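You operate a simulated robot arm through the tools that you are given. There is no shell and no other tool. Be economical: measure what you need, move in short steps, check, and stop when the job is done.

The job below is to be done with a simulated robot arm. You get a single attempt, and the scene is never put back.

Task
Fit the picture board into the black frame and clip it in.
Fine: all four clips turned over the board.

The check looks at the end state, three seconds after you hand in, the way a careful person would. Anything else that was tipped, shoved, dropped, spilled or broken makes it a failure.

Robot
A 6-joint arm with a two-finger parallel gripper, fixed in place. Base frame: the origin is at the foot of the arm, x ahead of it, y to its left, z up; the work surface is at about z = 0.94. Readings come in m, degrees, newtons and seconds.
With the tool pointing down near the work surface it reaches from about 0.1 to 0.74 m from the base axis. Its first joint turns from -166.0 to 166.0 degrees. Payload 3.91 kg.
The tool frame sits at the grasp point between the pads (the TCP): z along the fingers, y along the line on which they close. The tips reach 0.03 m beyond it. Largest opening 0.11 m; finger width 0.02, thickness 0.01; the body of the gripper, 0.048 by 0.112 m, starts 0.055 m behind the TCP.
Orientation is that of the tool frame in the base frame, as a unit quaternion [x, y, z, w]. With the fingers straight down and closing along the base's y, the tool's x points along the base's -x, its y along +y and its z along -z.

Tools
- The arm moves only by the tool jog_arm. Its argument "motion" is a list of rows, each a list of 6 numbers: the shift along the base's x, y, z in units of 25 mm (1.0 is 25 mm), then the turn, a rotation vector about the base's x, y, z in units of 5 degrees (1.0 is 5 degrees). In form: [[dx, dy, dz, wx, wy, wz], ...]. A call has 1 to 10 rows; each row shifts and turns the commanded pose from where the row before left it. "grip" is the gripper command, from -1 (shut) to 1 (fully open), values between in proportion, set as the call begins (left out, the last holds). A call with a number of a shift or a turn outside -1 to 1 is refused whole. Each row takes 0.2 s and may step no farther than 0.05 m and 8.6 degrees from the row before; otherwise, or with a gripper value out of range, the whole call is refused. Where a pose cannot be reached the arm comes as near as it can. A force on the tool above 40 N (or 10 N above the force at the start of the call, whichever is more), or a blocked arm, ends the call early, and 0.2 s more pass. Each finger travels about 0.045 m/s and halts on what it meets, pressing with about 38 N; the grip force reading is that of the motor and also rises with nothing between the fingers. The clock runs only during rows and for 0.2 s after the last one: add rows that do not move to give the fingers time. It gives the time, the measured TCP pose, the force on the tool (base axes), the opening and the grip force at its end, in the units of the frame above (readings bear some noise).
- Cameras (640 x 400 px; columns grow to the right, rows downward): "scene" is fixed at [0.3996, 0.6499, 1.7077]; the picture's right is [-0.97, 0.26, 0.00], its down [0.24, 0.91, -0.35] and it looks along [-0.09, -0.33, -0.94] (base axes); focal length 238 px, centre (320, 200). "wrist" rides on the gripper at [-0.036, 0, -0.057] in the tool frame; the picture's right is [0.00, -1.00, 0.00], its down [0.97, 0.00, -0.24] and it looks along [0.24, 0.00, 0.97] (tool axes); focal length 218 px, centre (320, 200). There is no depth. A picture from a camera that has moved, and an enlarged one, comes with that camera's place and axes in the base frame and with its lens.
- snapshot(camera): a new picture of that camera. The clock stands still meanwhile.
- move_column(by): slides the trunk up (or, below 0, down) by that many m; the arm rides with it, the base frame stays. It gives what a move gives, with no picture.
- close_up(camera, box): a new picture of the part [left, top, right, bottom] of that camera's present view, enlarged. The clock stands still meanwhile.
- close_job(): hands the job in; it is judged then, once.

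Work in short steps. Places have to be worked out from the pictures, the camera data and where the tool is seen: move nearer, look again, correct. Check each grasp and each placing, and mend what went wrong. You have 120 turns and 64 pictures in all, those below and enlarged ones among them. Open the gripper and draw the arm clear of the work before you hand the job in, unless the task says otherwise; then end with one line.

The tools are called after "Call:" by a JSON object that holds its "name" and its "arguments". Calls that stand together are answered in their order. jog_arm: Moves the arm, as the interface text tells. Its arguments: {"type":"object","properties":{"motion":{"type":"array"},"grip":{"type":"number"}},"required":["motion"]} The other tools are called the same way: move_column (by) slides the trunk up or down; snapshot (camera) takes a picture; close_up (camera, box) takes an enlarged picture of a part of a camera's view; close_job () hands the job in.

At the start:

```text
clock: 0.0
eef_pos: [0.1479, 0.2894, 1.3111]
ee_rot: [0.0, 1.0, 0.0, 0.0]
contact_force: [0.1, 0.0, -0.3]
gripper_width: 0.1101
grasp_force: 0.0
trunk travel left (down, up): [-0.525, 0.065]
```

scene: 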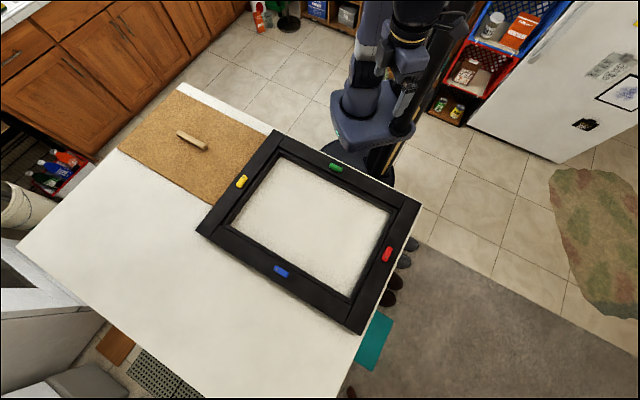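
wrist: 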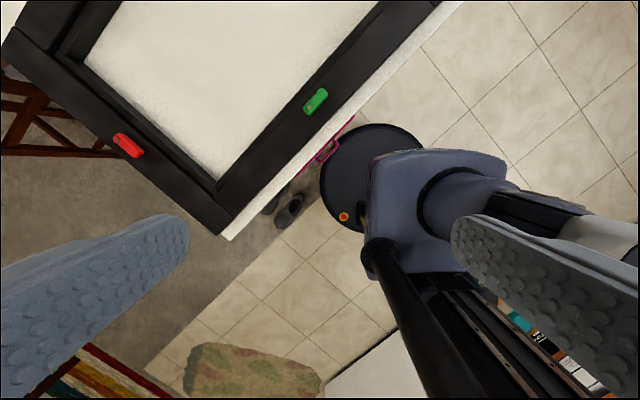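

I see a cork-like board with a wooden bar handle, and the black frame with four coloured clips. I'll look closer at both.

Call:
{"name": "close_up", "arguments": {"camera": "scene", "box": [190, 120, 430, 340]}}

Call:
{"name": "close_up", "arguments": {"camera": "scene", "box": [100, 70, 300, 220]}}

```text
1.82 times, centred on (310, 230) of scene
camera zoom: at [0.3996, 0.6499, 1.7077], right [-0.97, 0.26, 0.0], down [0.24, 0.91, -0.35], along [-0.09, -0.33, -0.94], focal length 432 px, centre (338, 146)
```

zoom: 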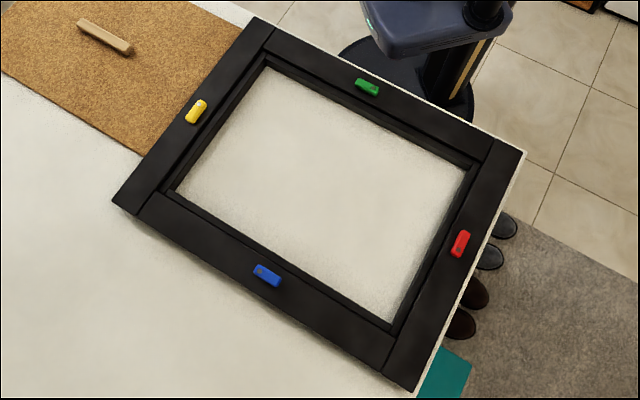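

```text
2.67 times, centred on (200, 145) of scene
camera zoom: at [0.3996, 0.6499, 1.7077], right [-0.97, 0.26, 0.0], down [0.24, 0.91, -0.35], along [-0.09, -0.33, -0.94], focal length 634 px, centre (640, 347)
```

zoom: 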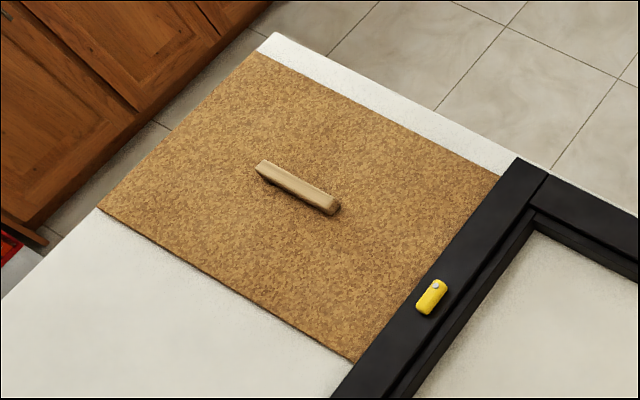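

Frame and board both lie at about 45°: frame centre ≈ (0.37, 0.43), board centre/handle ≈ (0.725, 0.03). I travel over to the board while turning the gripper -45° so that it closes across the handle.

Call:
{"name": "jog_arm", "arguments": {"motion": [[1, -0.45, 0, 0, 0, -0.9], [1, -0.45, 0, 0, 0, -0.9], [1, -0.45, 0, 0, 0, -0.9], [1, -0.45, 0, 0, 0, -0.9], [1, -0.45, 0, 0, 0, -0.9], [1, -0.45, 0, 0, 0, -0.9], [1, -0.45, 0, 0, 0, -0.9], [1, -0.45, 0, 0, 0, -0.9], [1, -0.45, 0, 0, 0, -0.9], [1, -0.45, 0, 0, 0, -0.9]], "grip": 1}}

Call:
{"name": "snapshot", "arguments": {"camera": "wrist"}}

```text
clock: 2.2
eef_pos: [0.3966, 0.1763, 1.3103]
ee_rot: [0.383, 0.924, -0.002, 0.0]
contact_force: [0.3, 0.4, -0.5]
gripper_width: 0.1099
grasp_force: 0.0
trunk travel left (down, up): [-0.525, 0.065]
```

```text
59 pictures are left
camera wrist: at [0.4219, 0.1516, 1.3668], right [-0.71, -0.71, 0.0], down [-0.69, 0.69, 0.24], along [-0.17, 0.17, -0.97], focal length 218 px, centre (320, 200)
```

wrist: 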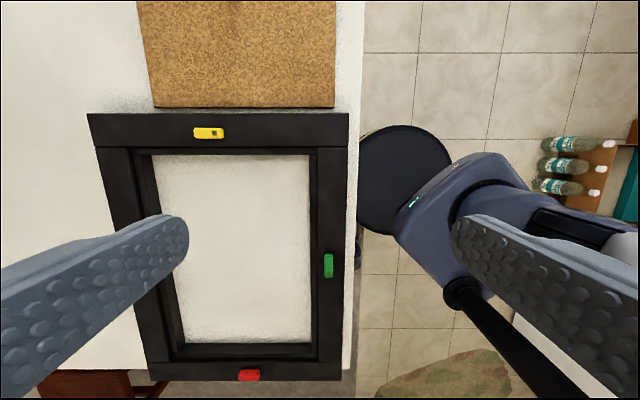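

The wrist view is squared to the frame and shows the board entirely free of it. I continue to above the handle.

Call:
{"name": "jog_arm", "arguments": {"motion": [[1, -0.48, -0.5, 0, 0, 0], [1, -0.48, -0.5, 0, 0, 0], [1, -0.48, -0.5, 0, 0, 0], [1, -0.48, -0.5, 0, 0, 0], [1, -0.48, -0.5, 0, 0, 0], [1, -0.48, -0.5, 0, 0, 0], [1, -0.48, -0.5, 0, 0, 0], [1, -0.48, -0.5, 0, 0, 0], [1, -0.48, -0.5, 0, 0, 0], [1, -0.48, -0.5, 0, 0, 0]]}}

Call:
{"name": "snapshot", "arguments": {"camera": "wrist"}}

```text
clock: 4.4
eef_pos: [0.6492, 0.0585, 1.1871]
ee_rot: [0.382, 0.924, 0.001, 0.0]
contact_force: [-1.0, -0.2, 0.7]
gripper_width: 0.11
grasp_force: 0.0
trunk travel left (down, up): [-0.525, 0.065]
```

```text
58 pictures are left
camera wrist: at [0.6753, 0.0333, 1.2431], right [-0.71, -0.71, 0.0], down [-0.69, 0.69, 0.24], along [-0.17, 0.17, -0.97], focal length 218 px, centre (320, 200)
```

wrist: 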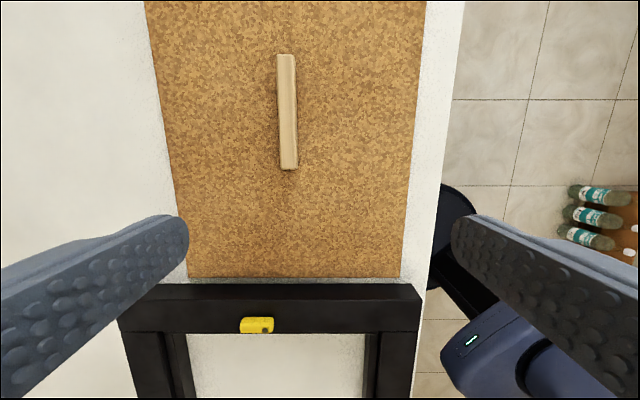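

Handle centre computes to about (0.733, 0.032). I move over it and partway down.

Call:
{"name": "jog_arm", "arguments": {"motion": [[0.85, -0.27, -0.8, 0, 0, 0], [0.85, -0.27, -0.8, 0, 0, 0], [0.85, -0.27, -0.8, 0, 0, 0], [0.78, -0.27, -0.8, 0, 0, 0], [0, 0, -0.8, 0, 0, 0], [0, 0, 0, 0, 0, 0]]}}

Call:
{"name": "snapshot", "arguments": {"camera": "wrist"}}

```text
clock: 5.8
eef_pos: [0.7203, 0.0332, 1.0845]
ee_rot: [0.382, 0.924, -0.001, 0.0]
contact_force: [-0.4, -0.5, 0.7]
gripper_width: 0.1097
grasp_force: 0.1
out of reach, approached as far as the arm can: row 4
trunk travel left (down, up): [-0.525, 0.065]
```

```text
57 pictures are left
camera wrist: at [0.7461, 0.0078, 1.141], right [-0.71, -0.71, 0.0], down [-0.69, 0.69, 0.24], along [-0.17, 0.17, -0.97], focal length 218 px, centre (320, 200)
```

wrist: 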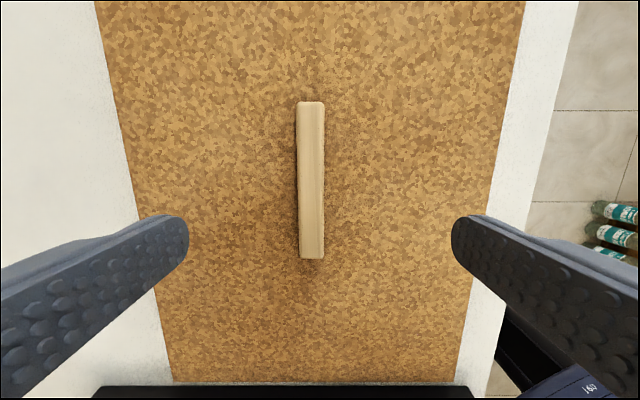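

Handle is ~21 mm wide, centred ≈ (0.733, 0.031). Radius was limiting at this height; I go lower while nudging out.

Call:
{"name": "jog_arm", "arguments": {"motion": [[0.0, 0.0, -1, 0, 0, 0], [0.0, 0.0, -1, 0, 0, 0], [0.2, -0.03, -0.5, 0, 0, 0], [0.3, -0.06, -0.3, 0, 0, 0], [0, 0, 0, 0, 0, 0]]}}

Call:
{"name": "snapshot", "arguments": {"camera": "wrist"}}

```text
clock: 7.0
eef_pos: [0.7342, 0.028, 1.0137]
ee_rot: [0.383, 0.924, 0.0, 0.0]
contact_force: [0.3, 0.6, -0.9]
gripper_width: 0.1101
grasp_force: 0.1
trunk travel left (down, up): [-0.525, 0.065]
```

```text
56 pictures are left
camera wrist: at [0.7588, 0.0037, 1.0703], right [-0.71, -0.71, 0.0], down [-0.69, 0.69, 0.24], along [-0.17, 0.17, -0.97], focal length 218 px, centre (320, 200)
```

wrist: 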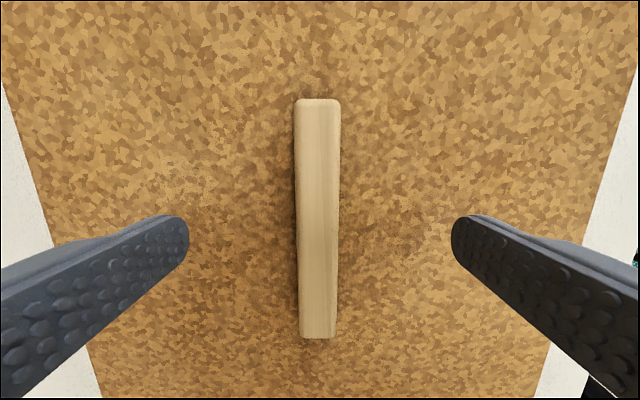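

The handle is centred under the gripper. I go down 28 mm.

Call:
{"name": "jog_arm", "arguments": {"motion": [[0, 0, -0.6, 0, 0, 0], [0, 0, -0.5, 0, 0, 0], [0, 0, 0, 0, 0, 0]]}}

Call:
{"name": "close_up", "arguments": {"camera": "scene", "box": [120, 80, 280, 180]}}

```text
clock: 7.8
eef_pos: [0.734, 0.0281, 0.9846]
ee_rot: [0.383, 0.924, 0.0, -0.001]
contact_force: [0.2, 0.9, -0.3]
gripper_width: 0.1099
grasp_force: 0.0
trunk travel left (down, up): [-0.525, 0.065]
```

```text
4.00 times, centred on (200, 130) of scene
camera zoom: at [0.3996, 0.6499, 1.7077], right [-0.97, 0.26, 0.0], down [0.24, 0.91, -0.35], along [-0.09, -0.33, -0.94], focal length 951 px, centre (800, 480)
```

zoom: 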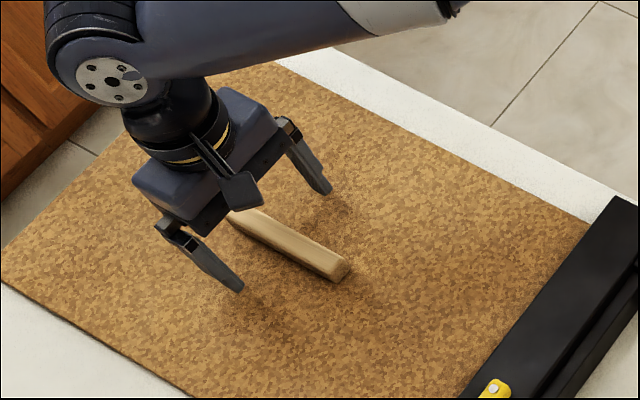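

The tips straddle the handle close to the board. I close the gripper.

Call:
{"name": "jog_arm", "arguments": {"motion": [[0, 0, 0, 0, 0, 0], [0, 0, 0, 0, 0, 0], [0, 0, 0, 0, 0, 0], [0, 0, 0, 0, 0, 0], [0, 0, 0, 0, 0, 0], [0, 0, 0, 0, 0, 0], [0, 0, 0, 0, 0, 0]], "grip": -1}}

Call:
{"name": "close_up", "arguments": {"camera": "scene", "box": [120, 80, 280, 180]}}

```text
clock: 9.4
eef_pos: [0.7333, 0.0287, 0.9851]
ee_rot: [0.383, 0.924, 0.0, 0.0]
contact_force: [2.3, 1.6, 0.9]
gripper_width: 0.0218
grasp_force: 38.0
trunk travel left (down, up): [-0.525, 0.065]
```

```text
4.00 times, centred on (200, 130) of scene
camera zoom: at [0.3996, 0.6499, 1.7077], right [-0.97, 0.26, 0.0], down [0.24, 0.91, -0.35], along [-0.09, -0.33, -0.94], focal length 951 px, centre (800, 480)
```

zoom: 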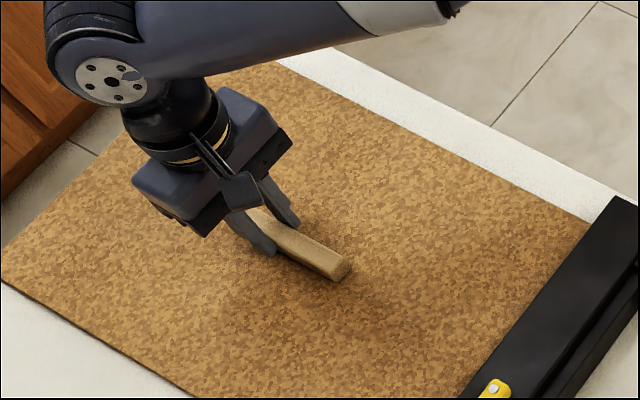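

The grip on the handle is firm (22 mm), so the handle is now aligned to the tool. Before carrying I release it and survey the frame with the wrist camera, since the board will hide it later.

Call:
{"name": "jog_arm", "arguments": {"motion": [[0, 0, 0, 0, 0, 0], [0, 0, 0, 0, 0, 0], [0, 0, 0, 0, 0, 0], [0, 0, 0, 0, 0, 0], [0, 0, 1, 0, 0, 0], [0, 0, 1, 0, 0, 0], [-1, 1, 1, 0, 0, 0], [-1, 1, 1, 0, 0, 0], [-1, 1, 1, 0, 0, 0], [-1, 1, 1, 0, 0, 0]], "grip": 0.3}}

Call:
{"name": "jog_arm", "arguments": {"motion": [[-1, 1, 0.8, 0, 0, 0], [-1, 1, 0.8, 0, 0, 0], [-1, 1, 0.8, 0, 0, 0], [-1, 1, 0.8, 0, 0, 0], [-1, 1, 0.8, 0, 0, 0], [-1, 1, 0.8, 0, 0, 0], [-1, 1, 0.8, 0, 0, 0], [-1, 1, 0.8, 0, 0, 0], [-0.5, 1, 0.6, 0, 0, 0], [0, 1, 0, 0, 0, 0]]}}

Call:
{"name": "snapshot", "arguments": {"camera": "wrist"}}

```text
clock: 11.6
eef_pos: [0.635, 0.1281, 1.1369]
ee_rot: [0.383, 0.924, 0.0, 0.0]
contact_force: [1.2, -0.1, -1.1]
gripper_width: 0.0714
grasp_force: 0.1
trunk travel left (down, up): [-0.525, 0.065]
```

```text
clock: 13.8
eef_pos: [0.417, 0.3747, 1.3022]
ee_rot: [0.382, 0.924, 0.001, 0.001]
contact_force: [-0.4, 0.0, -0.3]
gripper_width: 0.0715
grasp_force: 0.0
out of reach, approached as far as the arm can: row 10
trunk travel left (down, up): [-0.525, 0.065]
```

```text
53 pictures are left
camera wrist: at [0.4422, 0.3504, 1.3593], right [-0.71, -0.71, 0.0], down [-0.69, 0.69, 0.24], along [-0.17, 0.17, -0.97], focal length 218 px, centre (320, 200)
```

wrist: 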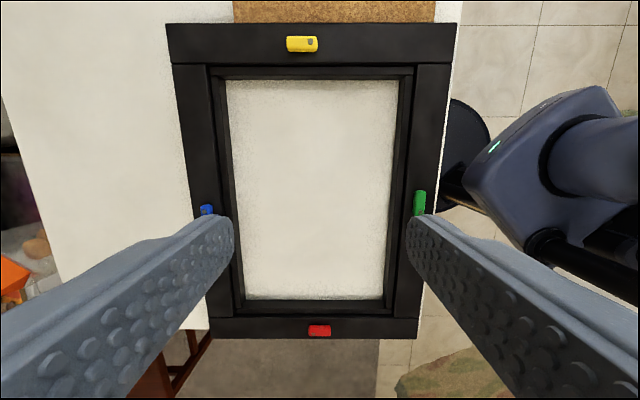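

Good view of the frame. I enlarge it at top and bottom for edges and clip details.

Call:
{"name": "close_up", "arguments": {"camera": "wrist", "box": [160, 15, 460, 200]}}

Call:
{"name": "close_up", "arguments": {"camera": "wrist", "box": [170, 180, 450, 350]}}

```text
2.13 times, centred on (310, 108) of wrist
camera zoom: at [0.4422, 0.3504, 1.3593], right [-0.71, -0.71, 0.0], down [-0.69, 0.69, 0.24], along [-0.17, 0.17, -0.97], focal length 466 px, centre (341, 397)
```

zoom: 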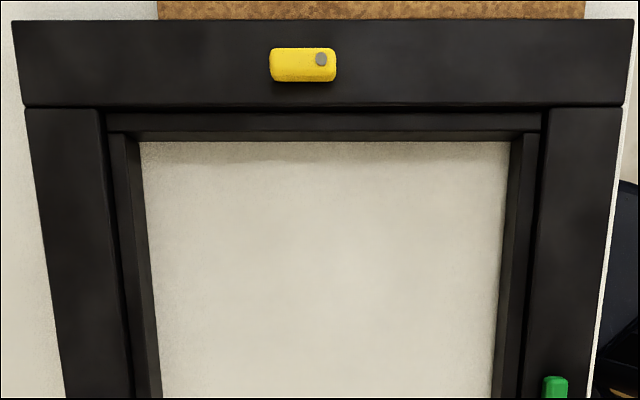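

```text
2.29 times, centred on (310, 265) of wrist
camera zoom: at [0.4422, 0.3504, 1.3593], right [-0.71, -0.71, 0.0], down [-0.69, 0.69, 0.24], along [-0.17, 0.17, -0.97], focal length 499 px, centre (343, 51)
```

zoom: 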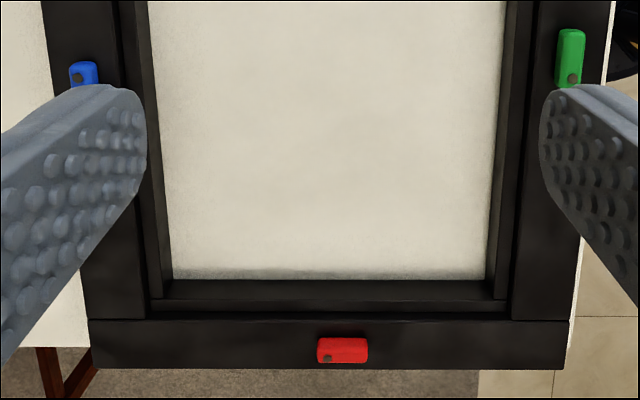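

Frame top is at z≈0.98, frame centre ≈ (0.373, 0.439). I zoom on the recess corners to get the opening's edges.

Call:
{"name": "close_up", "arguments": {"camera": "wrist", "box": [200, 55, 260, 93]}}

Call:
{"name": "close_up", "arguments": {"camera": "wrist", "box": [370, 55, 430, 93]}}

Call:
{"name": "close_up", "arguments": {"camera": "wrist", "box": [225, 290, 285, 328]}}

Call:
{"name": "close_up", "arguments": {"camera": "wrist", "box": [355, 290, 415, 328]}}

```text
10.53 times, centred on (230, 74) of wrist
camera zoom: at [0.4422, 0.3504, 1.3593], right [-0.71, -0.71, 0.0], down [-0.69, 0.69, 0.24], along [-0.17, 0.17, -0.97], focal length 2298 px, centre (1267, 1526)
```

zoom: 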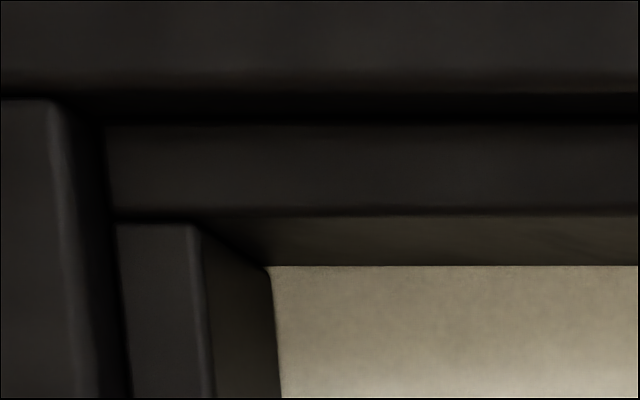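

```text
10.53 times, centred on (400, 74) of wrist
camera zoom: at [0.4422, 0.3504, 1.3593], right [-0.71, -0.71, 0.0], down [-0.69, 0.69, 0.24], along [-0.17, 0.17, -0.97], focal length 2298 px, centre (-522, 1526)
```

zoom: 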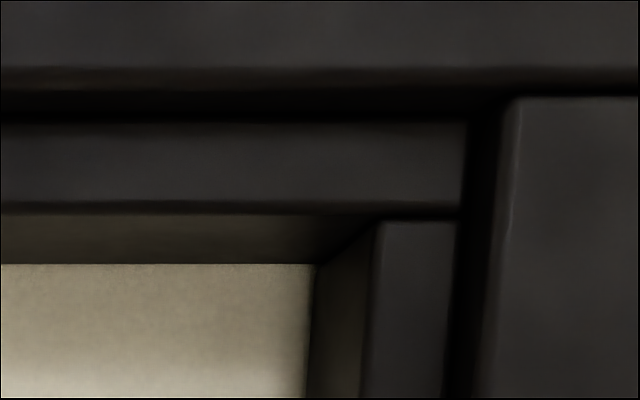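

```text
10.53 times, centred on (255, 309) of wrist
camera zoom: at [0.4422, 0.3504, 1.3593], right [-0.71, -0.71, 0.0], down [-0.69, 0.69, 0.24], along [-0.17, 0.17, -0.97], focal length 2298 px, centre (1004, -947)
```

zoom: 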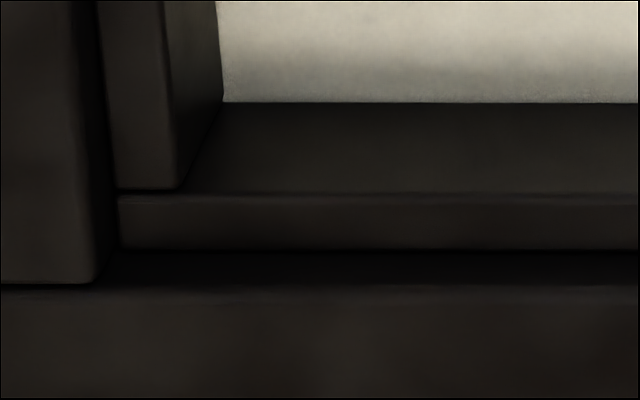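

```text
10.53 times, centred on (385, 309) of wrist
camera zoom: at [0.4422, 0.3504, 1.3593], right [-0.71, -0.71, 0.0], down [-0.69, 0.69, 0.24], along [-0.17, 0.17, -0.97], focal length 2298 px, centre (-364, -947)
```

zoom: 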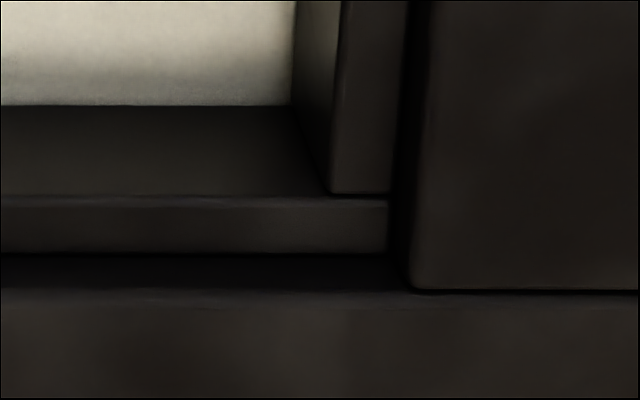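

Recess ≈ 0.328 × 0.466 m centred ≈ (0.3735, 0.438), well aligned with the tool at -45°. Now a sharp scene view of the board to locate the handle relative to its edges.

Call:
{"name": "close_up", "arguments": {"camera": "scene", "box": [112, 80, 292, 208]}}

```text
3.12 times, centred on (202, 144) of scene
camera zoom: at [0.3996, 0.6499, 1.7077], right [-0.97, 0.26, 0.0], down [0.24, 0.91, -0.35], along [-0.09, -0.33, -0.94], focal length 743 px, centre (689, 375)
```

zoom: 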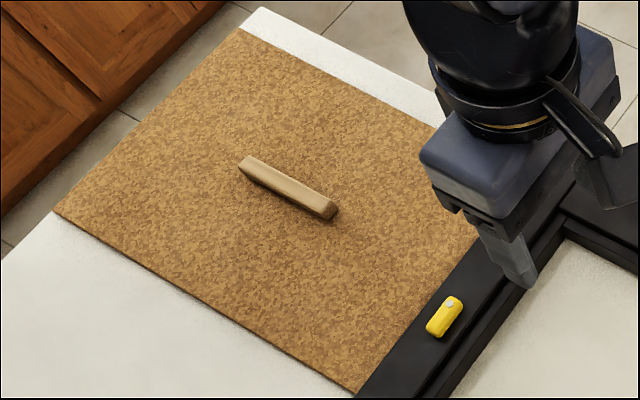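

Handle sits about at the board's centre. I return to the handle to re-grasp it nearer its middle.

Call:
{"name": "jog_arm", "arguments": {"motion": [[0.9, -1, -0.6, 0, 0, 0], [0.9, -1, -0.6, 0, 0, 0], [0.9, -1, -0.6, 0, 0, 0], [0.9, -1, -0.6, 0, 0, 0], [0.9, -1, -0.6, 0, 0, 0], [0.9, -1, -0.6, 0, 0, 0], [0.9, -1, -0.6, 0, 0, 0], [0.9, -1, -0.6, 0, 0, 0], [0.9, -1, -0.6, 0, 0, 0], [0.0, 0, -0.6, 0, 0, 0]]}}

Call:
{"name": "jog_arm", "arguments": {"motion": [[0.7, -0.9, -0.7, 0, 0, 0], [0.7, -0.9, -0.7, 0, 0, 0], [0.7, -0.9, -0.7, 0, 0, 0], [0.8, -0.9, -0.7, 0, 0, 0], [0.8, -0.9, -0.7, 0, 0, 0], [0.0, 0, -0.5, 0, 0, 0], [0.0, 0, 0, 0, 0, 0]]}}

```text
clock: 16.0
eef_pos: [0.6192, 0.1485, 1.1541]
ee_rot: [0.383, 0.924, 0.0, 0.0]
contact_force: [0.4, -0.8, -0.7]
gripper_width: 0.0717
grasp_force: 0.1
trunk travel left (down, up): [-0.525, 0.065]
```

```text
clock: 17.6
eef_pos: [0.7143, 0.0371, 1.0557]
ee_rot: [0.382, 0.924, 0.0, 0.0]
contact_force: [-0.1, -1.4, -0.2]
gripper_width: 0.0715
grasp_force: 0.1
trunk travel left (down, up): [-0.525, 0.065]
```

I descend to the handle with the small lateral correction.

Call:
{"name": "jog_arm", "arguments": {"motion": [[0.28, -0.07, -0.7, 0, 0, 0], [0.28, -0.06, -0.7, 0, 0, 0], [0, 0, -0.7, 0, 0, 0], [0, 0, -0.6, 0, 0, 0], [0, 0, -0.25, 0, 0, 0], [0, 0, 0, 0, 0, 0]]}}

Call:
{"name": "snapshot", "arguments": {"camera": "wrist"}}

```text
clock: 19.0
eef_pos: [0.7271, 0.0337, 0.9791]
ee_rot: [0.383, 0.924, 0.0, 0.0]
contact_force: [0.5, -0.1, 0.6]
gripper_width: 0.0714
grasp_force: 0.0
trunk travel left (down, up): [-0.525, 0.065]
```

```text
45 pictures are left
camera wrist: at [0.752, 0.0102, 1.0361], right [-0.71, -0.71, 0.0], down [-0.69, 0.69, 0.24], along [-0.17, 0.17, -0.97], focal length 218 px, centre (320, 200)
```

wrist: 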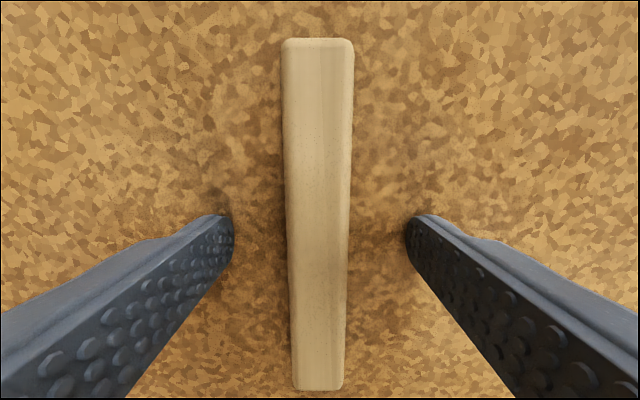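

The handle (top z≈0.964) is centred between the fingers both ways. I close and lift a little.

Call:
{"name": "jog_arm", "arguments": {"motion": [[0, 0, 0, 0, 0, 0], [0, 0, 0, 0, 0, 0], [0, 0, 0, 0, 0, 0], [0, 0, 0, 0, 0, 0], [0, 0, 0, 0, 0, 0], [0, 0, 0, 0, 0, 0], [0, 0, 0.4, 0, 0, 0], [0, 0, 0.8, 0, 0, 0], [0, 0, 0.8, 0, 0, 0], [0, 0, 0.0, 0, 0, 0]], "grip": -1}}

Call:
{"name": "snapshot", "arguments": {"camera": "scene"}}

```text
clock: 21.2
eef_pos: [0.7277, 0.0349, 1.0299]
ee_rot: [0.383, 0.924, -0.001, -0.001]
contact_force: [-0.1, 0.4, -4.9]
gripper_width: 0.0219
grasp_force: 37.6
trunk travel left (down, up): [-0.525, 0.065]
```

```text
44 pictures are left
```

scene: 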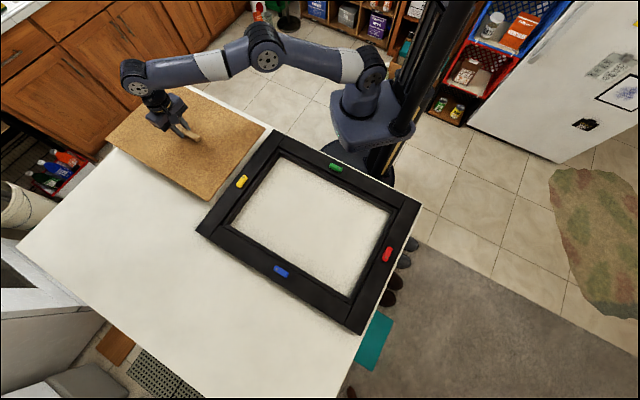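

Board is held and level (~5 N). I raise to clear the frame and clips, then carry it towards the frame centre.

Call:
{"name": "jog_arm", "arguments": {"motion": [[0, 0, 0.7, 0, 0, 0], [-0.3, 0.3, 0.7, 0, 0, 0], [-0.5, 0.6, 0.6, 0, 0, 0], [-0.7, 0.8, 0, 0, 0, 0], [-0.8, 0.9, 0, 0, 0, 0], [-0.8, 0.9, 0, 0, 0, 0], [-0.8, 0.9, 0, 0, 0, 0], [-0.8, 0.9, 0, 0, 0, 0], [-0.8, 0.9, 0, 0, 0, 0], [-0.8, 0.9, 0, 0, 0, 0]]}}

Call:
{"name": "jog_arm", "arguments": {"motion": [[-0.8, 0.9, 0, 0, 0, 0], [-0.8, 0.9, 0, 0, 0, 0], [-0.8, 0.9, 0, 0, 0, 0], [-0.8, 0.9, 0, 0, 0, 0], [-0.8, 0.9, 0, 0, 0, 0], [-0.8, 0.9, 0, 0, 0, 0], [-0.8, 0.9, 0, 0, 0, 0], [-0.8, 0.9, 0, 0, 0, 0], [-0.8, 0.8, 0, 0, 0, 0], [0, 0, 0, 0, 0, 0]]}}

Call:
{"name": "snapshot", "arguments": {"camera": "scene"}}

```text
clock: 23.4
eef_pos: [0.5696, 0.2137, 1.08]
ee_rot: [0.383, 0.924, 0.0, 0.0]
contact_force: [-0.1, 0.3, -5.4]
gripper_width: 0.0217
grasp_force: 38.2
trunk travel left (down, up): [-0.525, 0.065]
```

```text
clock: 25.6
eef_pos: [0.389, 0.4132, 1.0802]
ee_rot: [0.383, 0.924, 0.0, 0.0]
contact_force: [-0.6, -1.2, -5.1]
gripper_width: 0.0218
grasp_force: 38.3
trunk travel left (down, up): [-0.525, 0.065]
```

```text
43 pictures are left
```

scene: 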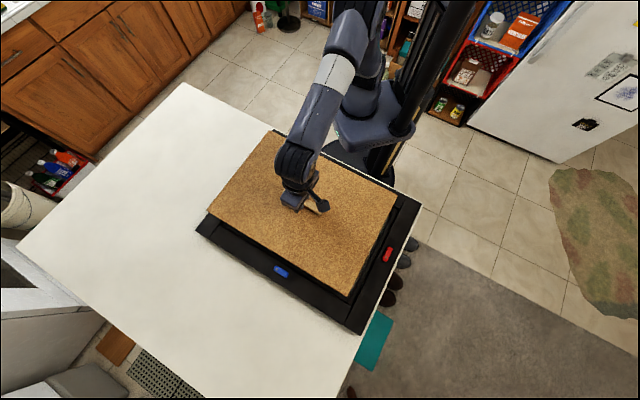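

Carrying fine. I shift to the target above the recess and lower to just above the clips for a gap check.

Call:
{"name": "jog_arm", "arguments": {"motion": [[-0.28, 0.46, 0, 0, 0, 0], [-0.27, 0.46, 0, 0, 0, 0], [0, 0, -0.8, 0, 0, 0], [0, 0, -0.8, 0, 0, 0], [0, 0, 0, 0, 0, 0], [0, 0, 0, 0, 0, 0]]}}

Call:
{"name": "close_up", "arguments": {"camera": "scene", "box": [190, 120, 430, 340]}}

```text
clock: 27.0
eef_pos: [0.374, 0.4332, 1.0403]
ee_rot: [0.383, 0.924, 0.0, 0.0]
contact_force: [-0.5, -0.1, -4.6]
gripper_width: 0.0216
grasp_force: 38.0
trunk travel left (down, up): [-0.525, 0.065]
```

```text
1.82 times, centred on (310, 230) of scene
camera zoom: at [0.3996, 0.6499, 1.7077], right [-0.97, 0.26, 0.0], down [0.24, 0.91, -0.35], along [-0.09, -0.33, -0.94], focal length 432 px, centre (338, 146)
```

zoom: 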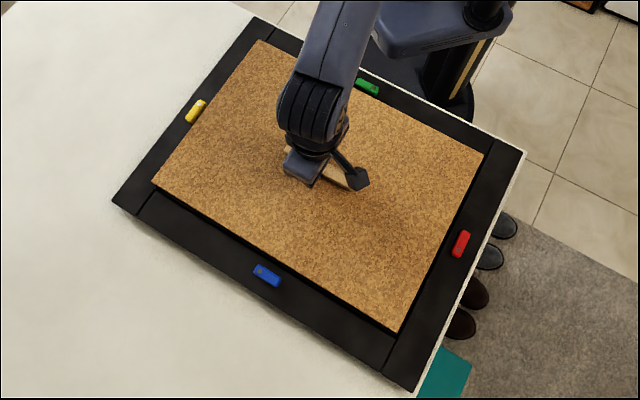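

Same-camera comparison says the board is ~1 mm short in x and ~4–5 mm short in y. I correct and lower another 12 mm, then check corners at high zoom.

Call:
{"name": "jog_arm", "arguments": {"motion": [[0.05, 0.17, 0, 0, 0, 0], [0, 0, -0.3, 0, 0, 0], [0, 0, -0.2, 0, 0, 0], [0, 0, 0, 0, 0, 0]]}}

Call:
{"name": "close_up", "arguments": {"camera": "scene", "box": [200, 180, 300, 240]}}

Call:
{"name": "close_up", "arguments": {"camera": "scene", "box": [320, 180, 420, 320]}}

Call:
{"name": "close_up", "arguments": {"camera": "scene", "box": [230, 125, 330, 187]}}

```text
clock: 28.0
eef_pos: [0.3776, 0.4384, 1.0277]
ee_rot: [0.383, 0.924, 0.001, 0.0]
contact_force: [0.2, -0.3, -5.4]
gripper_width: 0.0218
grasp_force: 37.6
trunk travel left (down, up): [-0.525, 0.065]
```

```text
6.40 times, centred on (250, 210) of scene
camera zoom: at [0.3996, 0.6499, 1.7077], right [-0.97, 0.26, 0.0], down [0.24, 0.91, -0.35], along [-0.09, -0.33, -0.94], focal length 1522 px, centre (768, 136)
```

zoom: 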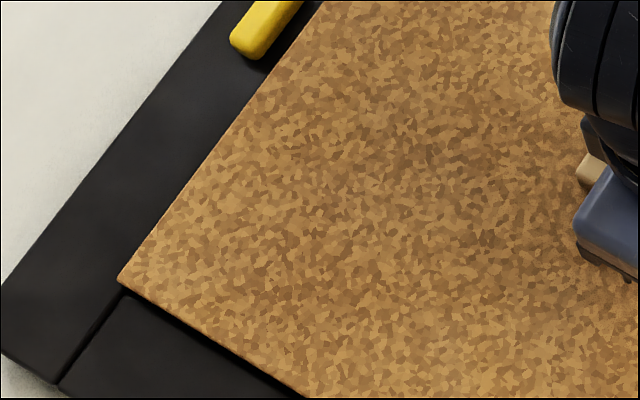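

```text
2.86 times, centred on (370, 250) of scene
camera zoom: at [0.3996, 0.6499, 1.7077], right [-0.97, 0.26, 0.0], down [0.24, 0.91, -0.35], along [-0.09, -0.33, -0.94], focal length 679 px, centre (177, 57)
```

zoom: 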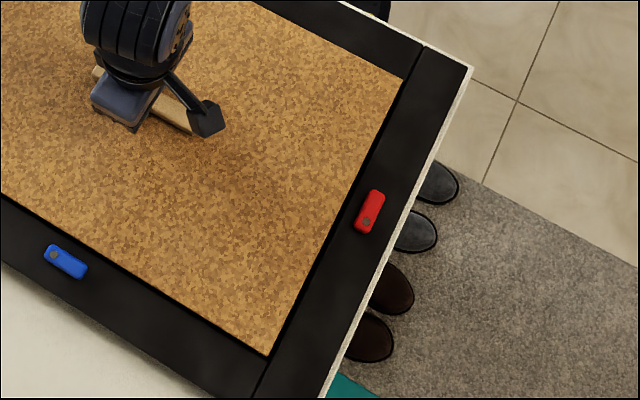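

```text
6.40 times, centred on (280, 156) of scene
camera zoom: at [0.3996, 0.6499, 1.7077], right [-0.97, 0.26, 0.0], down [0.24, 0.91, -0.35], along [-0.09, -0.33, -0.94], focal length 1522 px, centre (576, 482)
```

zoom: 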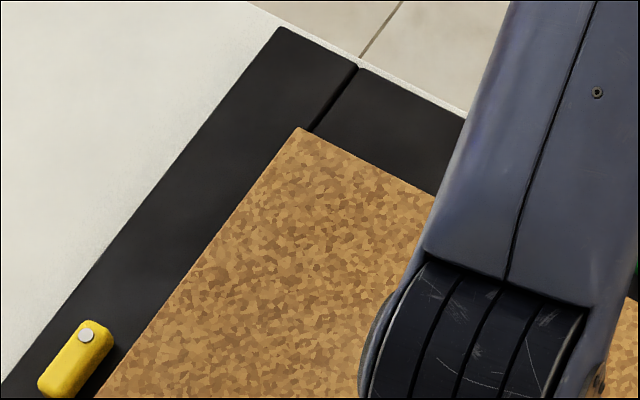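

Board is centred within ~3 mm; I correct (-2.5, +1 mm) and lower gently to TCP ≈ 1.016, where the bottom should already be inside the recess.

Call:
{"name": "jog_arm", "arguments": {"motion": [[-0.1, 0.045, 0, 0, 0, 0], [0, 0, 0, 0, 0, 0], [0, 0, -0.16, 0, 0, 0], [0, 0, -0.16, 0, 0, 0], [0, 0, -0.16, 0, 0, 0], [0, 0, 0, 0, 0, 0]]}}

Call:
{"name": "close_up", "arguments": {"camera": "scene", "box": [190, 120, 430, 340]}}

```text
clock: 29.4
eef_pos: [0.3755, 0.4393, 1.0155]
ee_rot: [0.383, 0.924, 0.0, 0.0]
contact_force: [0.9, -0.4, -5.3]
gripper_width: 0.0218
grasp_force: 38.2
trunk travel left (down, up): [-0.525, 0.065]
```

```text
1.82 times, centred on (310, 230) of scene
camera zoom: at [0.3996, 0.6499, 1.7077], right [-0.97, 0.26, 0.0], down [0.24, 0.91, -0.35], along [-0.09, -0.33, -0.94], focal length 432 px, centre (338, 146)
```

zoom: 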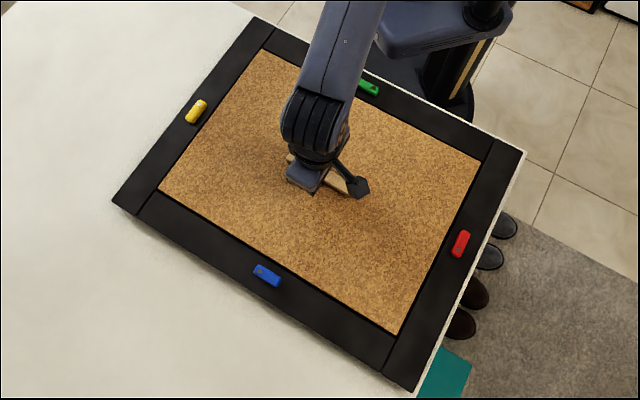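

No contact force and the bottom appears to be below the frame's top: it is going in. I continue down in small steps.

Call:
{"name": "jog_arm", "arguments": {"motion": [[0, 0, -0.12, 0, 0, 0], [0, 0, -0.12, 0, 0, 0], [0, 0, -0.1, 0, 0, 0], [0, 0, 0, 0, 0, 0]]}}

Call:
{"name": "close_up", "arguments": {"camera": "scene", "box": [200, 180, 300, 240]}}

Call:
{"name": "close_up", "arguments": {"camera": "scene", "box": [320, 180, 420, 320]}}

```text
clock: 30.4
eef_pos: [0.3753, 0.4386, 1.0091]
ee_rot: [0.382, 0.924, 0.003, 0.001]
contact_force: [1.7, -1.5, 21.4]
gripper_width: 0.0216
grasp_force: 38.0
trunk travel left (down, up): [-0.525, 0.065]
```

```text
6.40 times, centred on (250, 210) of scene
camera zoom: at [0.3996, 0.6499, 1.7077], right [-0.97, 0.26, 0.0], down [0.24, 0.91, -0.35], along [-0.09, -0.33, -0.94], focal length 1522 px, centre (768, 136)
```

zoom: 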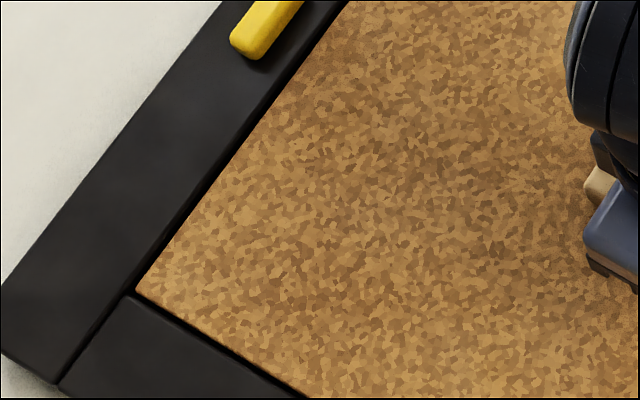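

```text
2.86 times, centred on (370, 250) of scene
camera zoom: at [0.3996, 0.6499, 1.7077], right [-0.97, 0.26, 0.0], down [0.24, 0.91, -0.35], along [-0.09, -0.33, -0.94], focal length 679 px, centre (177, 57)
```

zoom: 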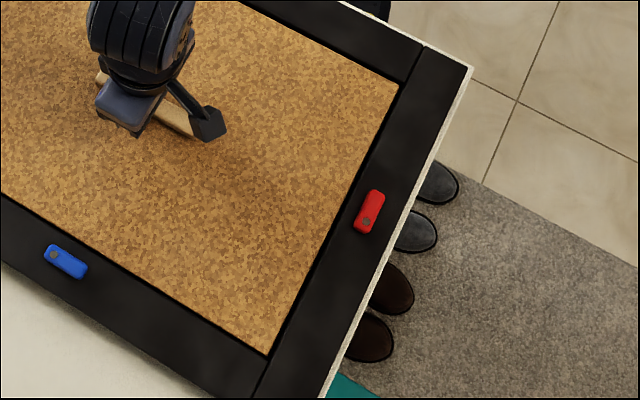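

The board has met the ledge (21 N at about the expected depth) and lies inside the recess. I release and rise.

Call:
{"name": "jog_arm", "arguments": {"motion": [[0, 0, 0.06, 0, 0, 0], [0, 0, 0, 0, 0, 0], [0, 0, 0, 0, 0, 0], [0, 0, 0, 0, 0, 0], [0, 0, 0, 0, 0, 0], [0, 0, 0.5, 0, 0, 0], [0, 0, 1, 0, 0, 0], [0, 0, 1, 0, 0, 0], [0, 0, 1, 0, 0, 0], [0, 0, 1, 0, 0, 0]], "grip": 0.2}}

Call:
{"name": "jog_arm", "arguments": {"motion": [[0, 0, 1, 0, 0, 0], [0.3, -0.3, 1, 0, 0, 0], [0.6, -0.6, 1, 0, 0, 0], [0.6, -0.6, 1, 0, 0, 0], [0.6, -0.6, 1, 0, 0, 0], [0, 0, 0, 0, 0, 0]]}}

Call:
{"name": "snapshot", "arguments": {"camera": "wrist"}}

```text
clock: 32.6
eef_pos: [0.375, 0.4401, 1.1204]
ee_rot: [0.383, 0.924, -0.001, -0.001]
contact_force: [-0.2, -0.1, -0.4]
gripper_width: 0.066
grasp_force: 0.0
trunk travel left (down, up): [-0.525, 0.065]
```

```text
clock: 34.0
eef_pos: [0.4256, 0.3875, 1.2446]
ee_rot: [0.383, 0.924, 0.0, 0.0]
contact_force: [-0.6, -0.5, -0.5]
gripper_width: 0.0662
grasp_force: 0.1
trunk travel left (down, up): [-0.525, 0.065]
```

```text
35 pictures are left
camera wrist: at [0.4505, 0.363, 1.3025], right [-0.71, -0.71, 0.0], down [-0.69, 0.69, 0.24], along [-0.17, 0.17, -0.97], focal length 218 px, centre (320, 200)
```

wrist: 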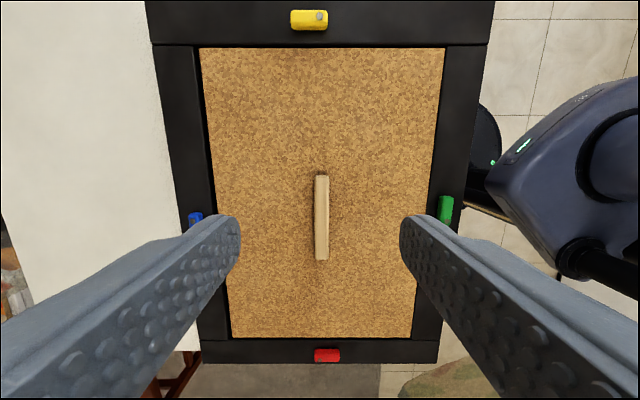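

The board sits in the recess. Each clip pivots at the frame's mid-side and must swing +90° (counter-clockwise from above). I close the fingers and go behind the outer side of the yellow clip (pivot ≈ (0.557, 0.255)).

Call:
{"name": "jog_arm", "arguments": {"motion": [[0.874, -0.697, -0.9, 0, 0, 0], [0.874, -0.697, -0.9, 0, 0, 0], [0.874, -0.697, -0.9, 0, 0, 0], [0.874, -0.697, -0.9, 0, 0, 0], [0.874, -0.697, -0.9, 0, 0, 0], [0.874, -0.697, -0.9, 0, 0, 0], [0.874, -0.697, -0.9, 0, 0, 0], [0.874, -0.697, -0.9, 0, 0, 0], [0, 0, 0, 0, 0, 0]], "grip": -1}}

Call:
{"name": "snapshot", "arguments": {"camera": "wrist"}}

Call:
{"name": "close_up", "arguments": {"camera": "scene", "box": [190, 140, 310, 220]}}

```text
clock: 36.0
eef_pos: [0.6019, 0.2487, 1.0647]
ee_rot: [0.382, 0.924, 0.0, 0.0]
contact_force: [0.1, 0.0, 0.2]
gripper_width: 0.0001
grasp_force: 37.5
trunk travel left (down, up): [-0.525, 0.065]
```

```text
34 pictures are left
camera wrist: at [0.6266, 0.2238, 1.1224], right [-0.71, -0.71, 0.0], down [-0.69, 0.69, 0.24], along [-0.17, 0.17, -0.97], focal length 218 px, centre (320, 200)
```

wrist: 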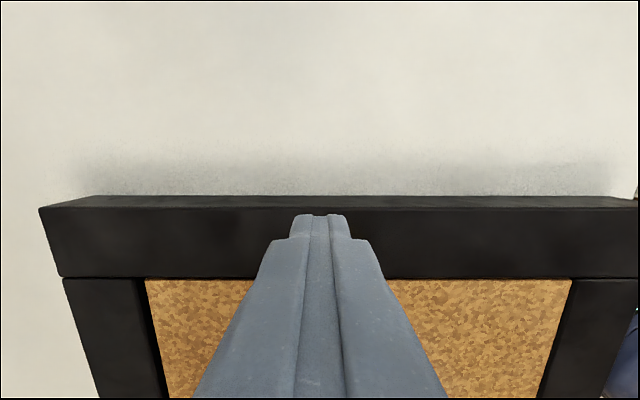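

```text
5.00 times, centred on (250, 180) of scene
camera zoom: at [0.3996, 0.6499, 1.7077], right [-0.97, 0.26, 0.0], down [0.24, 0.91, -0.35], along [-0.09, -0.33, -0.94], focal length 1189 px, centre (670, 300)
```

zoom: 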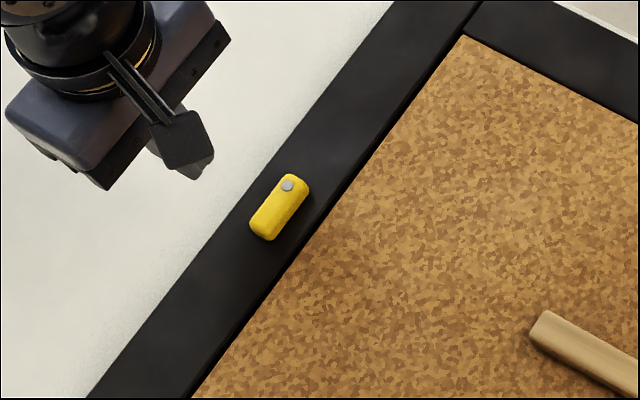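

The finger is well outside the clip. I lower the tip to ~5 mm above the frame face and look before pushing.

Call:
{"name": "jog_arm", "arguments": {"motion": [[0, 0, -0.8, 0, 0, 0], [0, 0, -0.8, 0, 0, 0], [0, 0, -0.35, 0, 0, 0], [0, 0, 0, 0, 0, 0]]}}

Call:
{"name": "close_up", "arguments": {"camera": "scene", "box": [200, 150, 290, 210]}}

```text
clock: 37.0
eef_pos: [0.6013, 0.2491, 1.0157]
ee_rot: [0.383, 0.924, -0.001, 0.0]
contact_force: [-0.8, -0.5, -0.8]
gripper_width: 0.0
grasp_force: 37.7
trunk travel left (down, up): [-0.525, 0.065]
```

```text
6.67 times, centred on (245, 180) of scene
camera zoom: at [0.3996, 0.6499, 1.7077], right [-0.97, 0.26, 0.0], down [0.24, 0.91, -0.35], along [-0.09, -0.33, -0.94], focal length 1585 px, centre (820, 333)
```

zoom: 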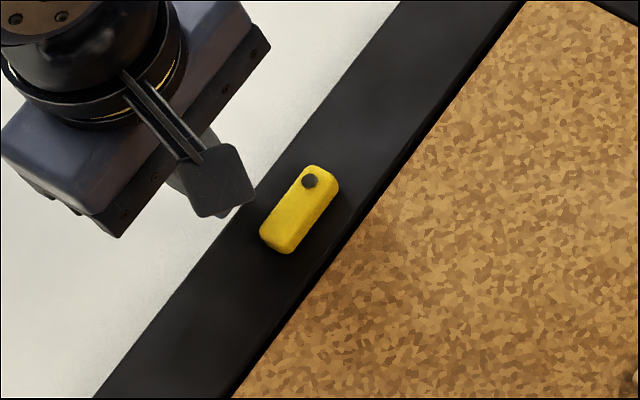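

Finger is behind the free end. I push along the first half of the arc.

Call:
{"name": "jog_arm", "arguments": {"motion": [[-0.452, 0.452, 0, 0, 0, 0], [-0.085, 0.235, 0, 0, 0, 0], [-0.085, 0.235, 0, 0, 0, 0], [-0.17, 0.187, 0, 0, 0, 0], [-0.17, 0.187, 0, 0, 0, 0], [0, 0, 0, 0, 0, 0]]}}

Call:
{"name": "close_up", "arguments": {"camera": "scene", "box": [200, 150, 290, 210]}}

```text
clock: 38.4
eef_pos: [0.5772, 0.2809, 1.0166]
ee_rot: [0.383, 0.924, 0.0, -0.001]
contact_force: [-0.1, 0.0, -0.1]
gripper_width: 0.0
grasp_force: 37.4
trunk travel left (down, up): [-0.525, 0.065]
```

```text
6.67 times, centred on (245, 180) of scene
camera zoom: at [0.3996, 0.6499, 1.7077], right [-0.97, 0.26, 0.0], down [0.24, 0.91, -0.35], along [-0.09, -0.33, -0.94], focal length 1585 px, centre (820, 333)
```

zoom: 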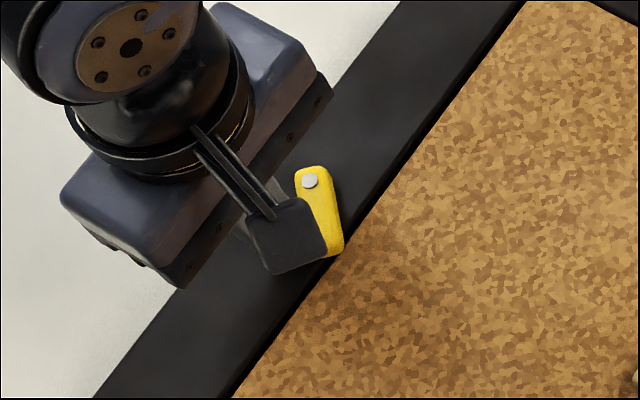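

The clip swings smoothly about its screw (~50° so far). I finish the arc.

Call:
{"name": "jog_arm", "arguments": {"motion": [[-0.226, 0.105, 0, 0, 0, 0], [-0.226, 0.104, 0, 0, 0, 0], [-0.25, 0.012, 0, 0, 0, 0], [-0.25, 0.012, 0, 0, 0, 0], [0, 0, 0, 0, 0, 0]]}}

Call:
{"name": "close_up", "arguments": {"camera": "scene", "box": [200, 150, 290, 210]}}

```text
clock: 39.6
eef_pos: [0.5546, 0.2864, 1.0149]
ee_rot: [0.383, 0.924, 0.0, 0.001]
contact_force: [-0.4, -0.7, -0.1]
gripper_width: 0.0003
grasp_force: 38.1
trunk travel left (down, up): [-0.525, 0.065]
```

```text
6.67 times, centred on (245, 180) of scene
camera zoom: at [0.3996, 0.6499, 1.7077], right [-0.97, 0.26, 0.0], down [0.24, 0.91, -0.35], along [-0.09, -0.33, -0.94], focal length 1585 px, centre (820, 333)
```

zoom: 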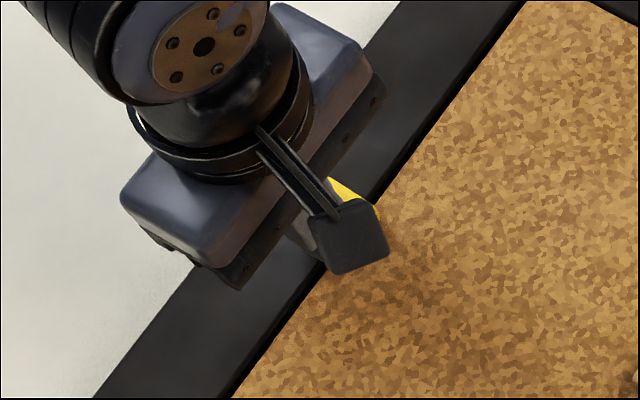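

Finger at the computed 90° position. I back off sideways, rise, and look at the yellow clip.

Call:
{"name": "jog_arm", "arguments": {"motion": [[0.4, 0.4, 0, 0, 0, 0], [0, 0, 1, 0, 0, 0], [0, 0, 1, 0, 0, 0], [-1, -0.1, 0.3, 0, 0, 0], [-1, -0.1, 0.3, 0, 0, 0], [-1, -0.1, 0, 0, 0, 0], [-1, -0.1, 0, 0, 0, 0], [-1, -0.1, 0, 0, 0, 0], [-1, -0.1, 0, 0, 0, 0], [-1, -0.1, 0, 0, 0, 0]]}}

Call:
{"name": "close_up", "arguments": {"camera": "scene", "box": [190, 120, 430, 340]}}

```text
clock: 41.8
eef_pos: [0.3883, 0.2783, 1.0837]
ee_rot: [0.383, 0.924, 0.0, 0.0]
contact_force: [0.0, 0.3, -1.1]
gripper_width: 0.0002
grasp_force: 37.8
trunk travel left (down, up): [-0.525, 0.065]
```

```text
1.82 times, centred on (310, 230) of scene
camera zoom: at [0.3996, 0.6499, 1.7077], right [-0.97, 0.26, 0.0], down [0.24, 0.91, -0.35], along [-0.09, -0.33, -0.94], focal length 432 px, centre (338, 146)
```

zoom: 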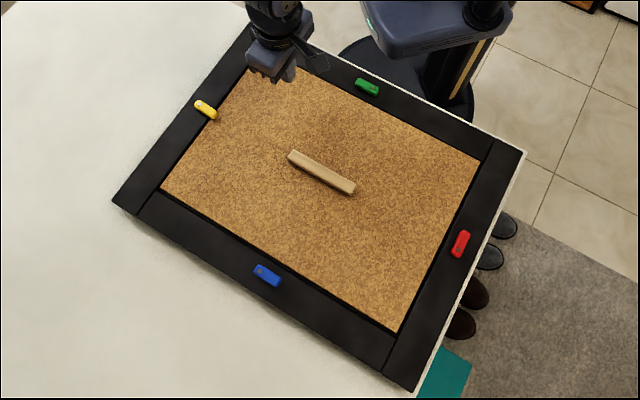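

Yellow is turned over the board. Next I go to the outer side of green's free end, ≈ (0.231, 0.261).

Call:
{"name": "jog_arm", "arguments": {"motion": [[-0.9, -0.1, 0, 0, 0, 0], [-0.9, -0.1, 0, 0, 0, 0], [-0.9, -0.1, 0, 0, 0, 0], [-0.9, -0.1, 0, 0, 0, 0], [-0.9, -0.1, 0, 0, 0, 0], [-0.9, -0.1, 0, 0, 0, 0], [-0.9, -0.1, 0, 0, 0, 0], [0, 0, -0.6, 0, 0, 0], [0, 0, 0, 0, 0, 0]]}}

Call:
{"name": "close_up", "arguments": {"camera": "scene", "box": [290, 135, 380, 195]}}

```text
clock: 43.8
eef_pos: [0.2321, 0.2597, 1.0672]
ee_rot: [0.383, 0.924, 0.001, 0.0]
contact_force: [0.5, -0.2, -0.9]
gripper_width: 0.0
grasp_force: 37.3
trunk travel left (down, up): [-0.525, 0.065]
```

```text
6.67 times, centred on (335, 165) of scene
camera zoom: at [0.3996, 0.6499, 1.7077], right [-0.97, 0.26, 0.0], down [0.24, 0.91, -0.35], along [-0.09, -0.33, -0.94], focal length 1585 px, centre (220, 433)
```

zoom: 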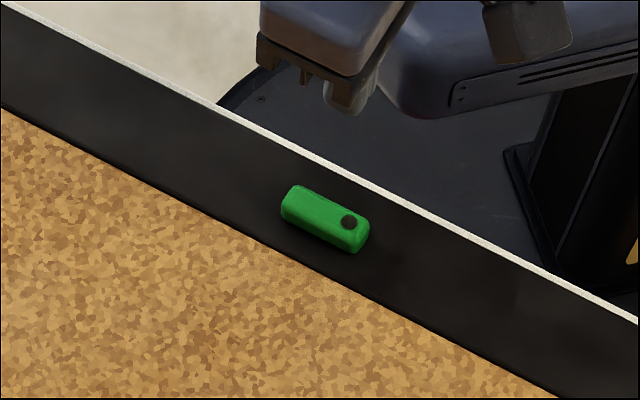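

Position checks out. I lower next to green and run the first half of its arc.

Call:
{"name": "jog_arm", "arguments": {"motion": [[0, 0, -0.7, 0, 0, 0], [0, 0, -0.7, 0, 0, 0], [0, 0, -0.65, 0, 0, 0], [0.452, 0.452, 0, 0, 0, 0], [0.235, 0.085, 0, 0, 0, 0], [0.235, 0.085, 0, 0, 0, 0], [0.187, 0.172, 0, 0, 0, 0], [0.187, 0.172, 0, 0, 0, 0], [0, 0, 0, 0, 0, 0]]}}

Call:
{"name": "close_up", "arguments": {"camera": "scene", "box": [290, 135, 380, 195]}}

```text
clock: 45.8
eef_pos: [0.2635, 0.2849, 1.0151]
ee_rot: [0.383, 0.924, 0.0, 0.0]
contact_force: [-0.5, -0.1, -0.9]
gripper_width: 0.0001
grasp_force: 37.8
trunk travel left (down, up): [-0.525, 0.065]
```

```text
6.67 times, centred on (335, 165) of scene
camera zoom: at [0.3996, 0.6499, 1.7077], right [-0.97, 0.26, 0.0], down [0.24, 0.91, -0.35], along [-0.09, -0.33, -0.94], focal length 1585 px, centre (220, 433)
```

zoom: 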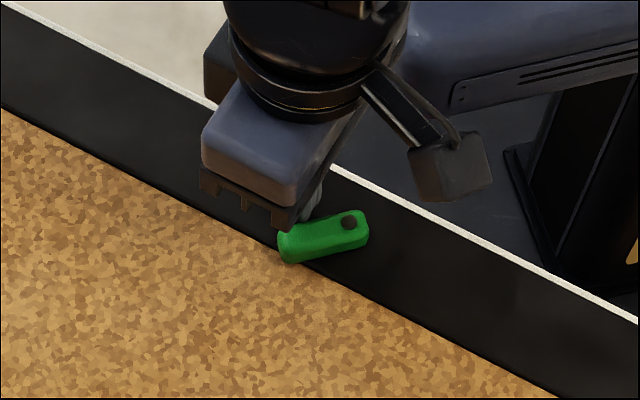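

Green is swinging (~40°). I finish its arc.

Call:
{"name": "jog_arm", "arguments": {"motion": [[0.105, 0.226, 0, 0, 0, 0], [0.104, 0.226, 0, 0, 0, 0], [0.012, 0.252, 0, 0, 0, 0], [0.012, 0.252, 0, 0, 0, 0], [-0.05, 0.08, 0, 0, 0, 0], [0, 0, 0, 0, 0, 0]]}}

Call:
{"name": "close_up", "arguments": {"camera": "scene", "box": [290, 135, 380, 195]}}

```text
clock: 47.2
eef_pos: [0.2692, 0.3106, 1.0147]
ee_rot: [0.383, 0.924, 0.001, -0.001]
contact_force: [6.2, -6.0, 3.1]
gripper_width: 0.0
grasp_force: 37.9
trunk travel left (down, up): [-0.525, 0.065]
```

```text
6.67 times, centred on (335, 165) of scene
camera zoom: at [0.3996, 0.6499, 1.7077], right [-0.97, 0.26, 0.0], down [0.24, 0.91, -0.35], along [-0.09, -0.33, -0.94], focal length 1585 px, centre (220, 433)
```

zoom: 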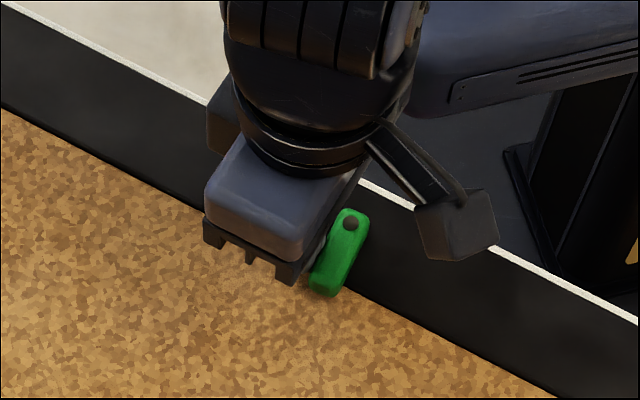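

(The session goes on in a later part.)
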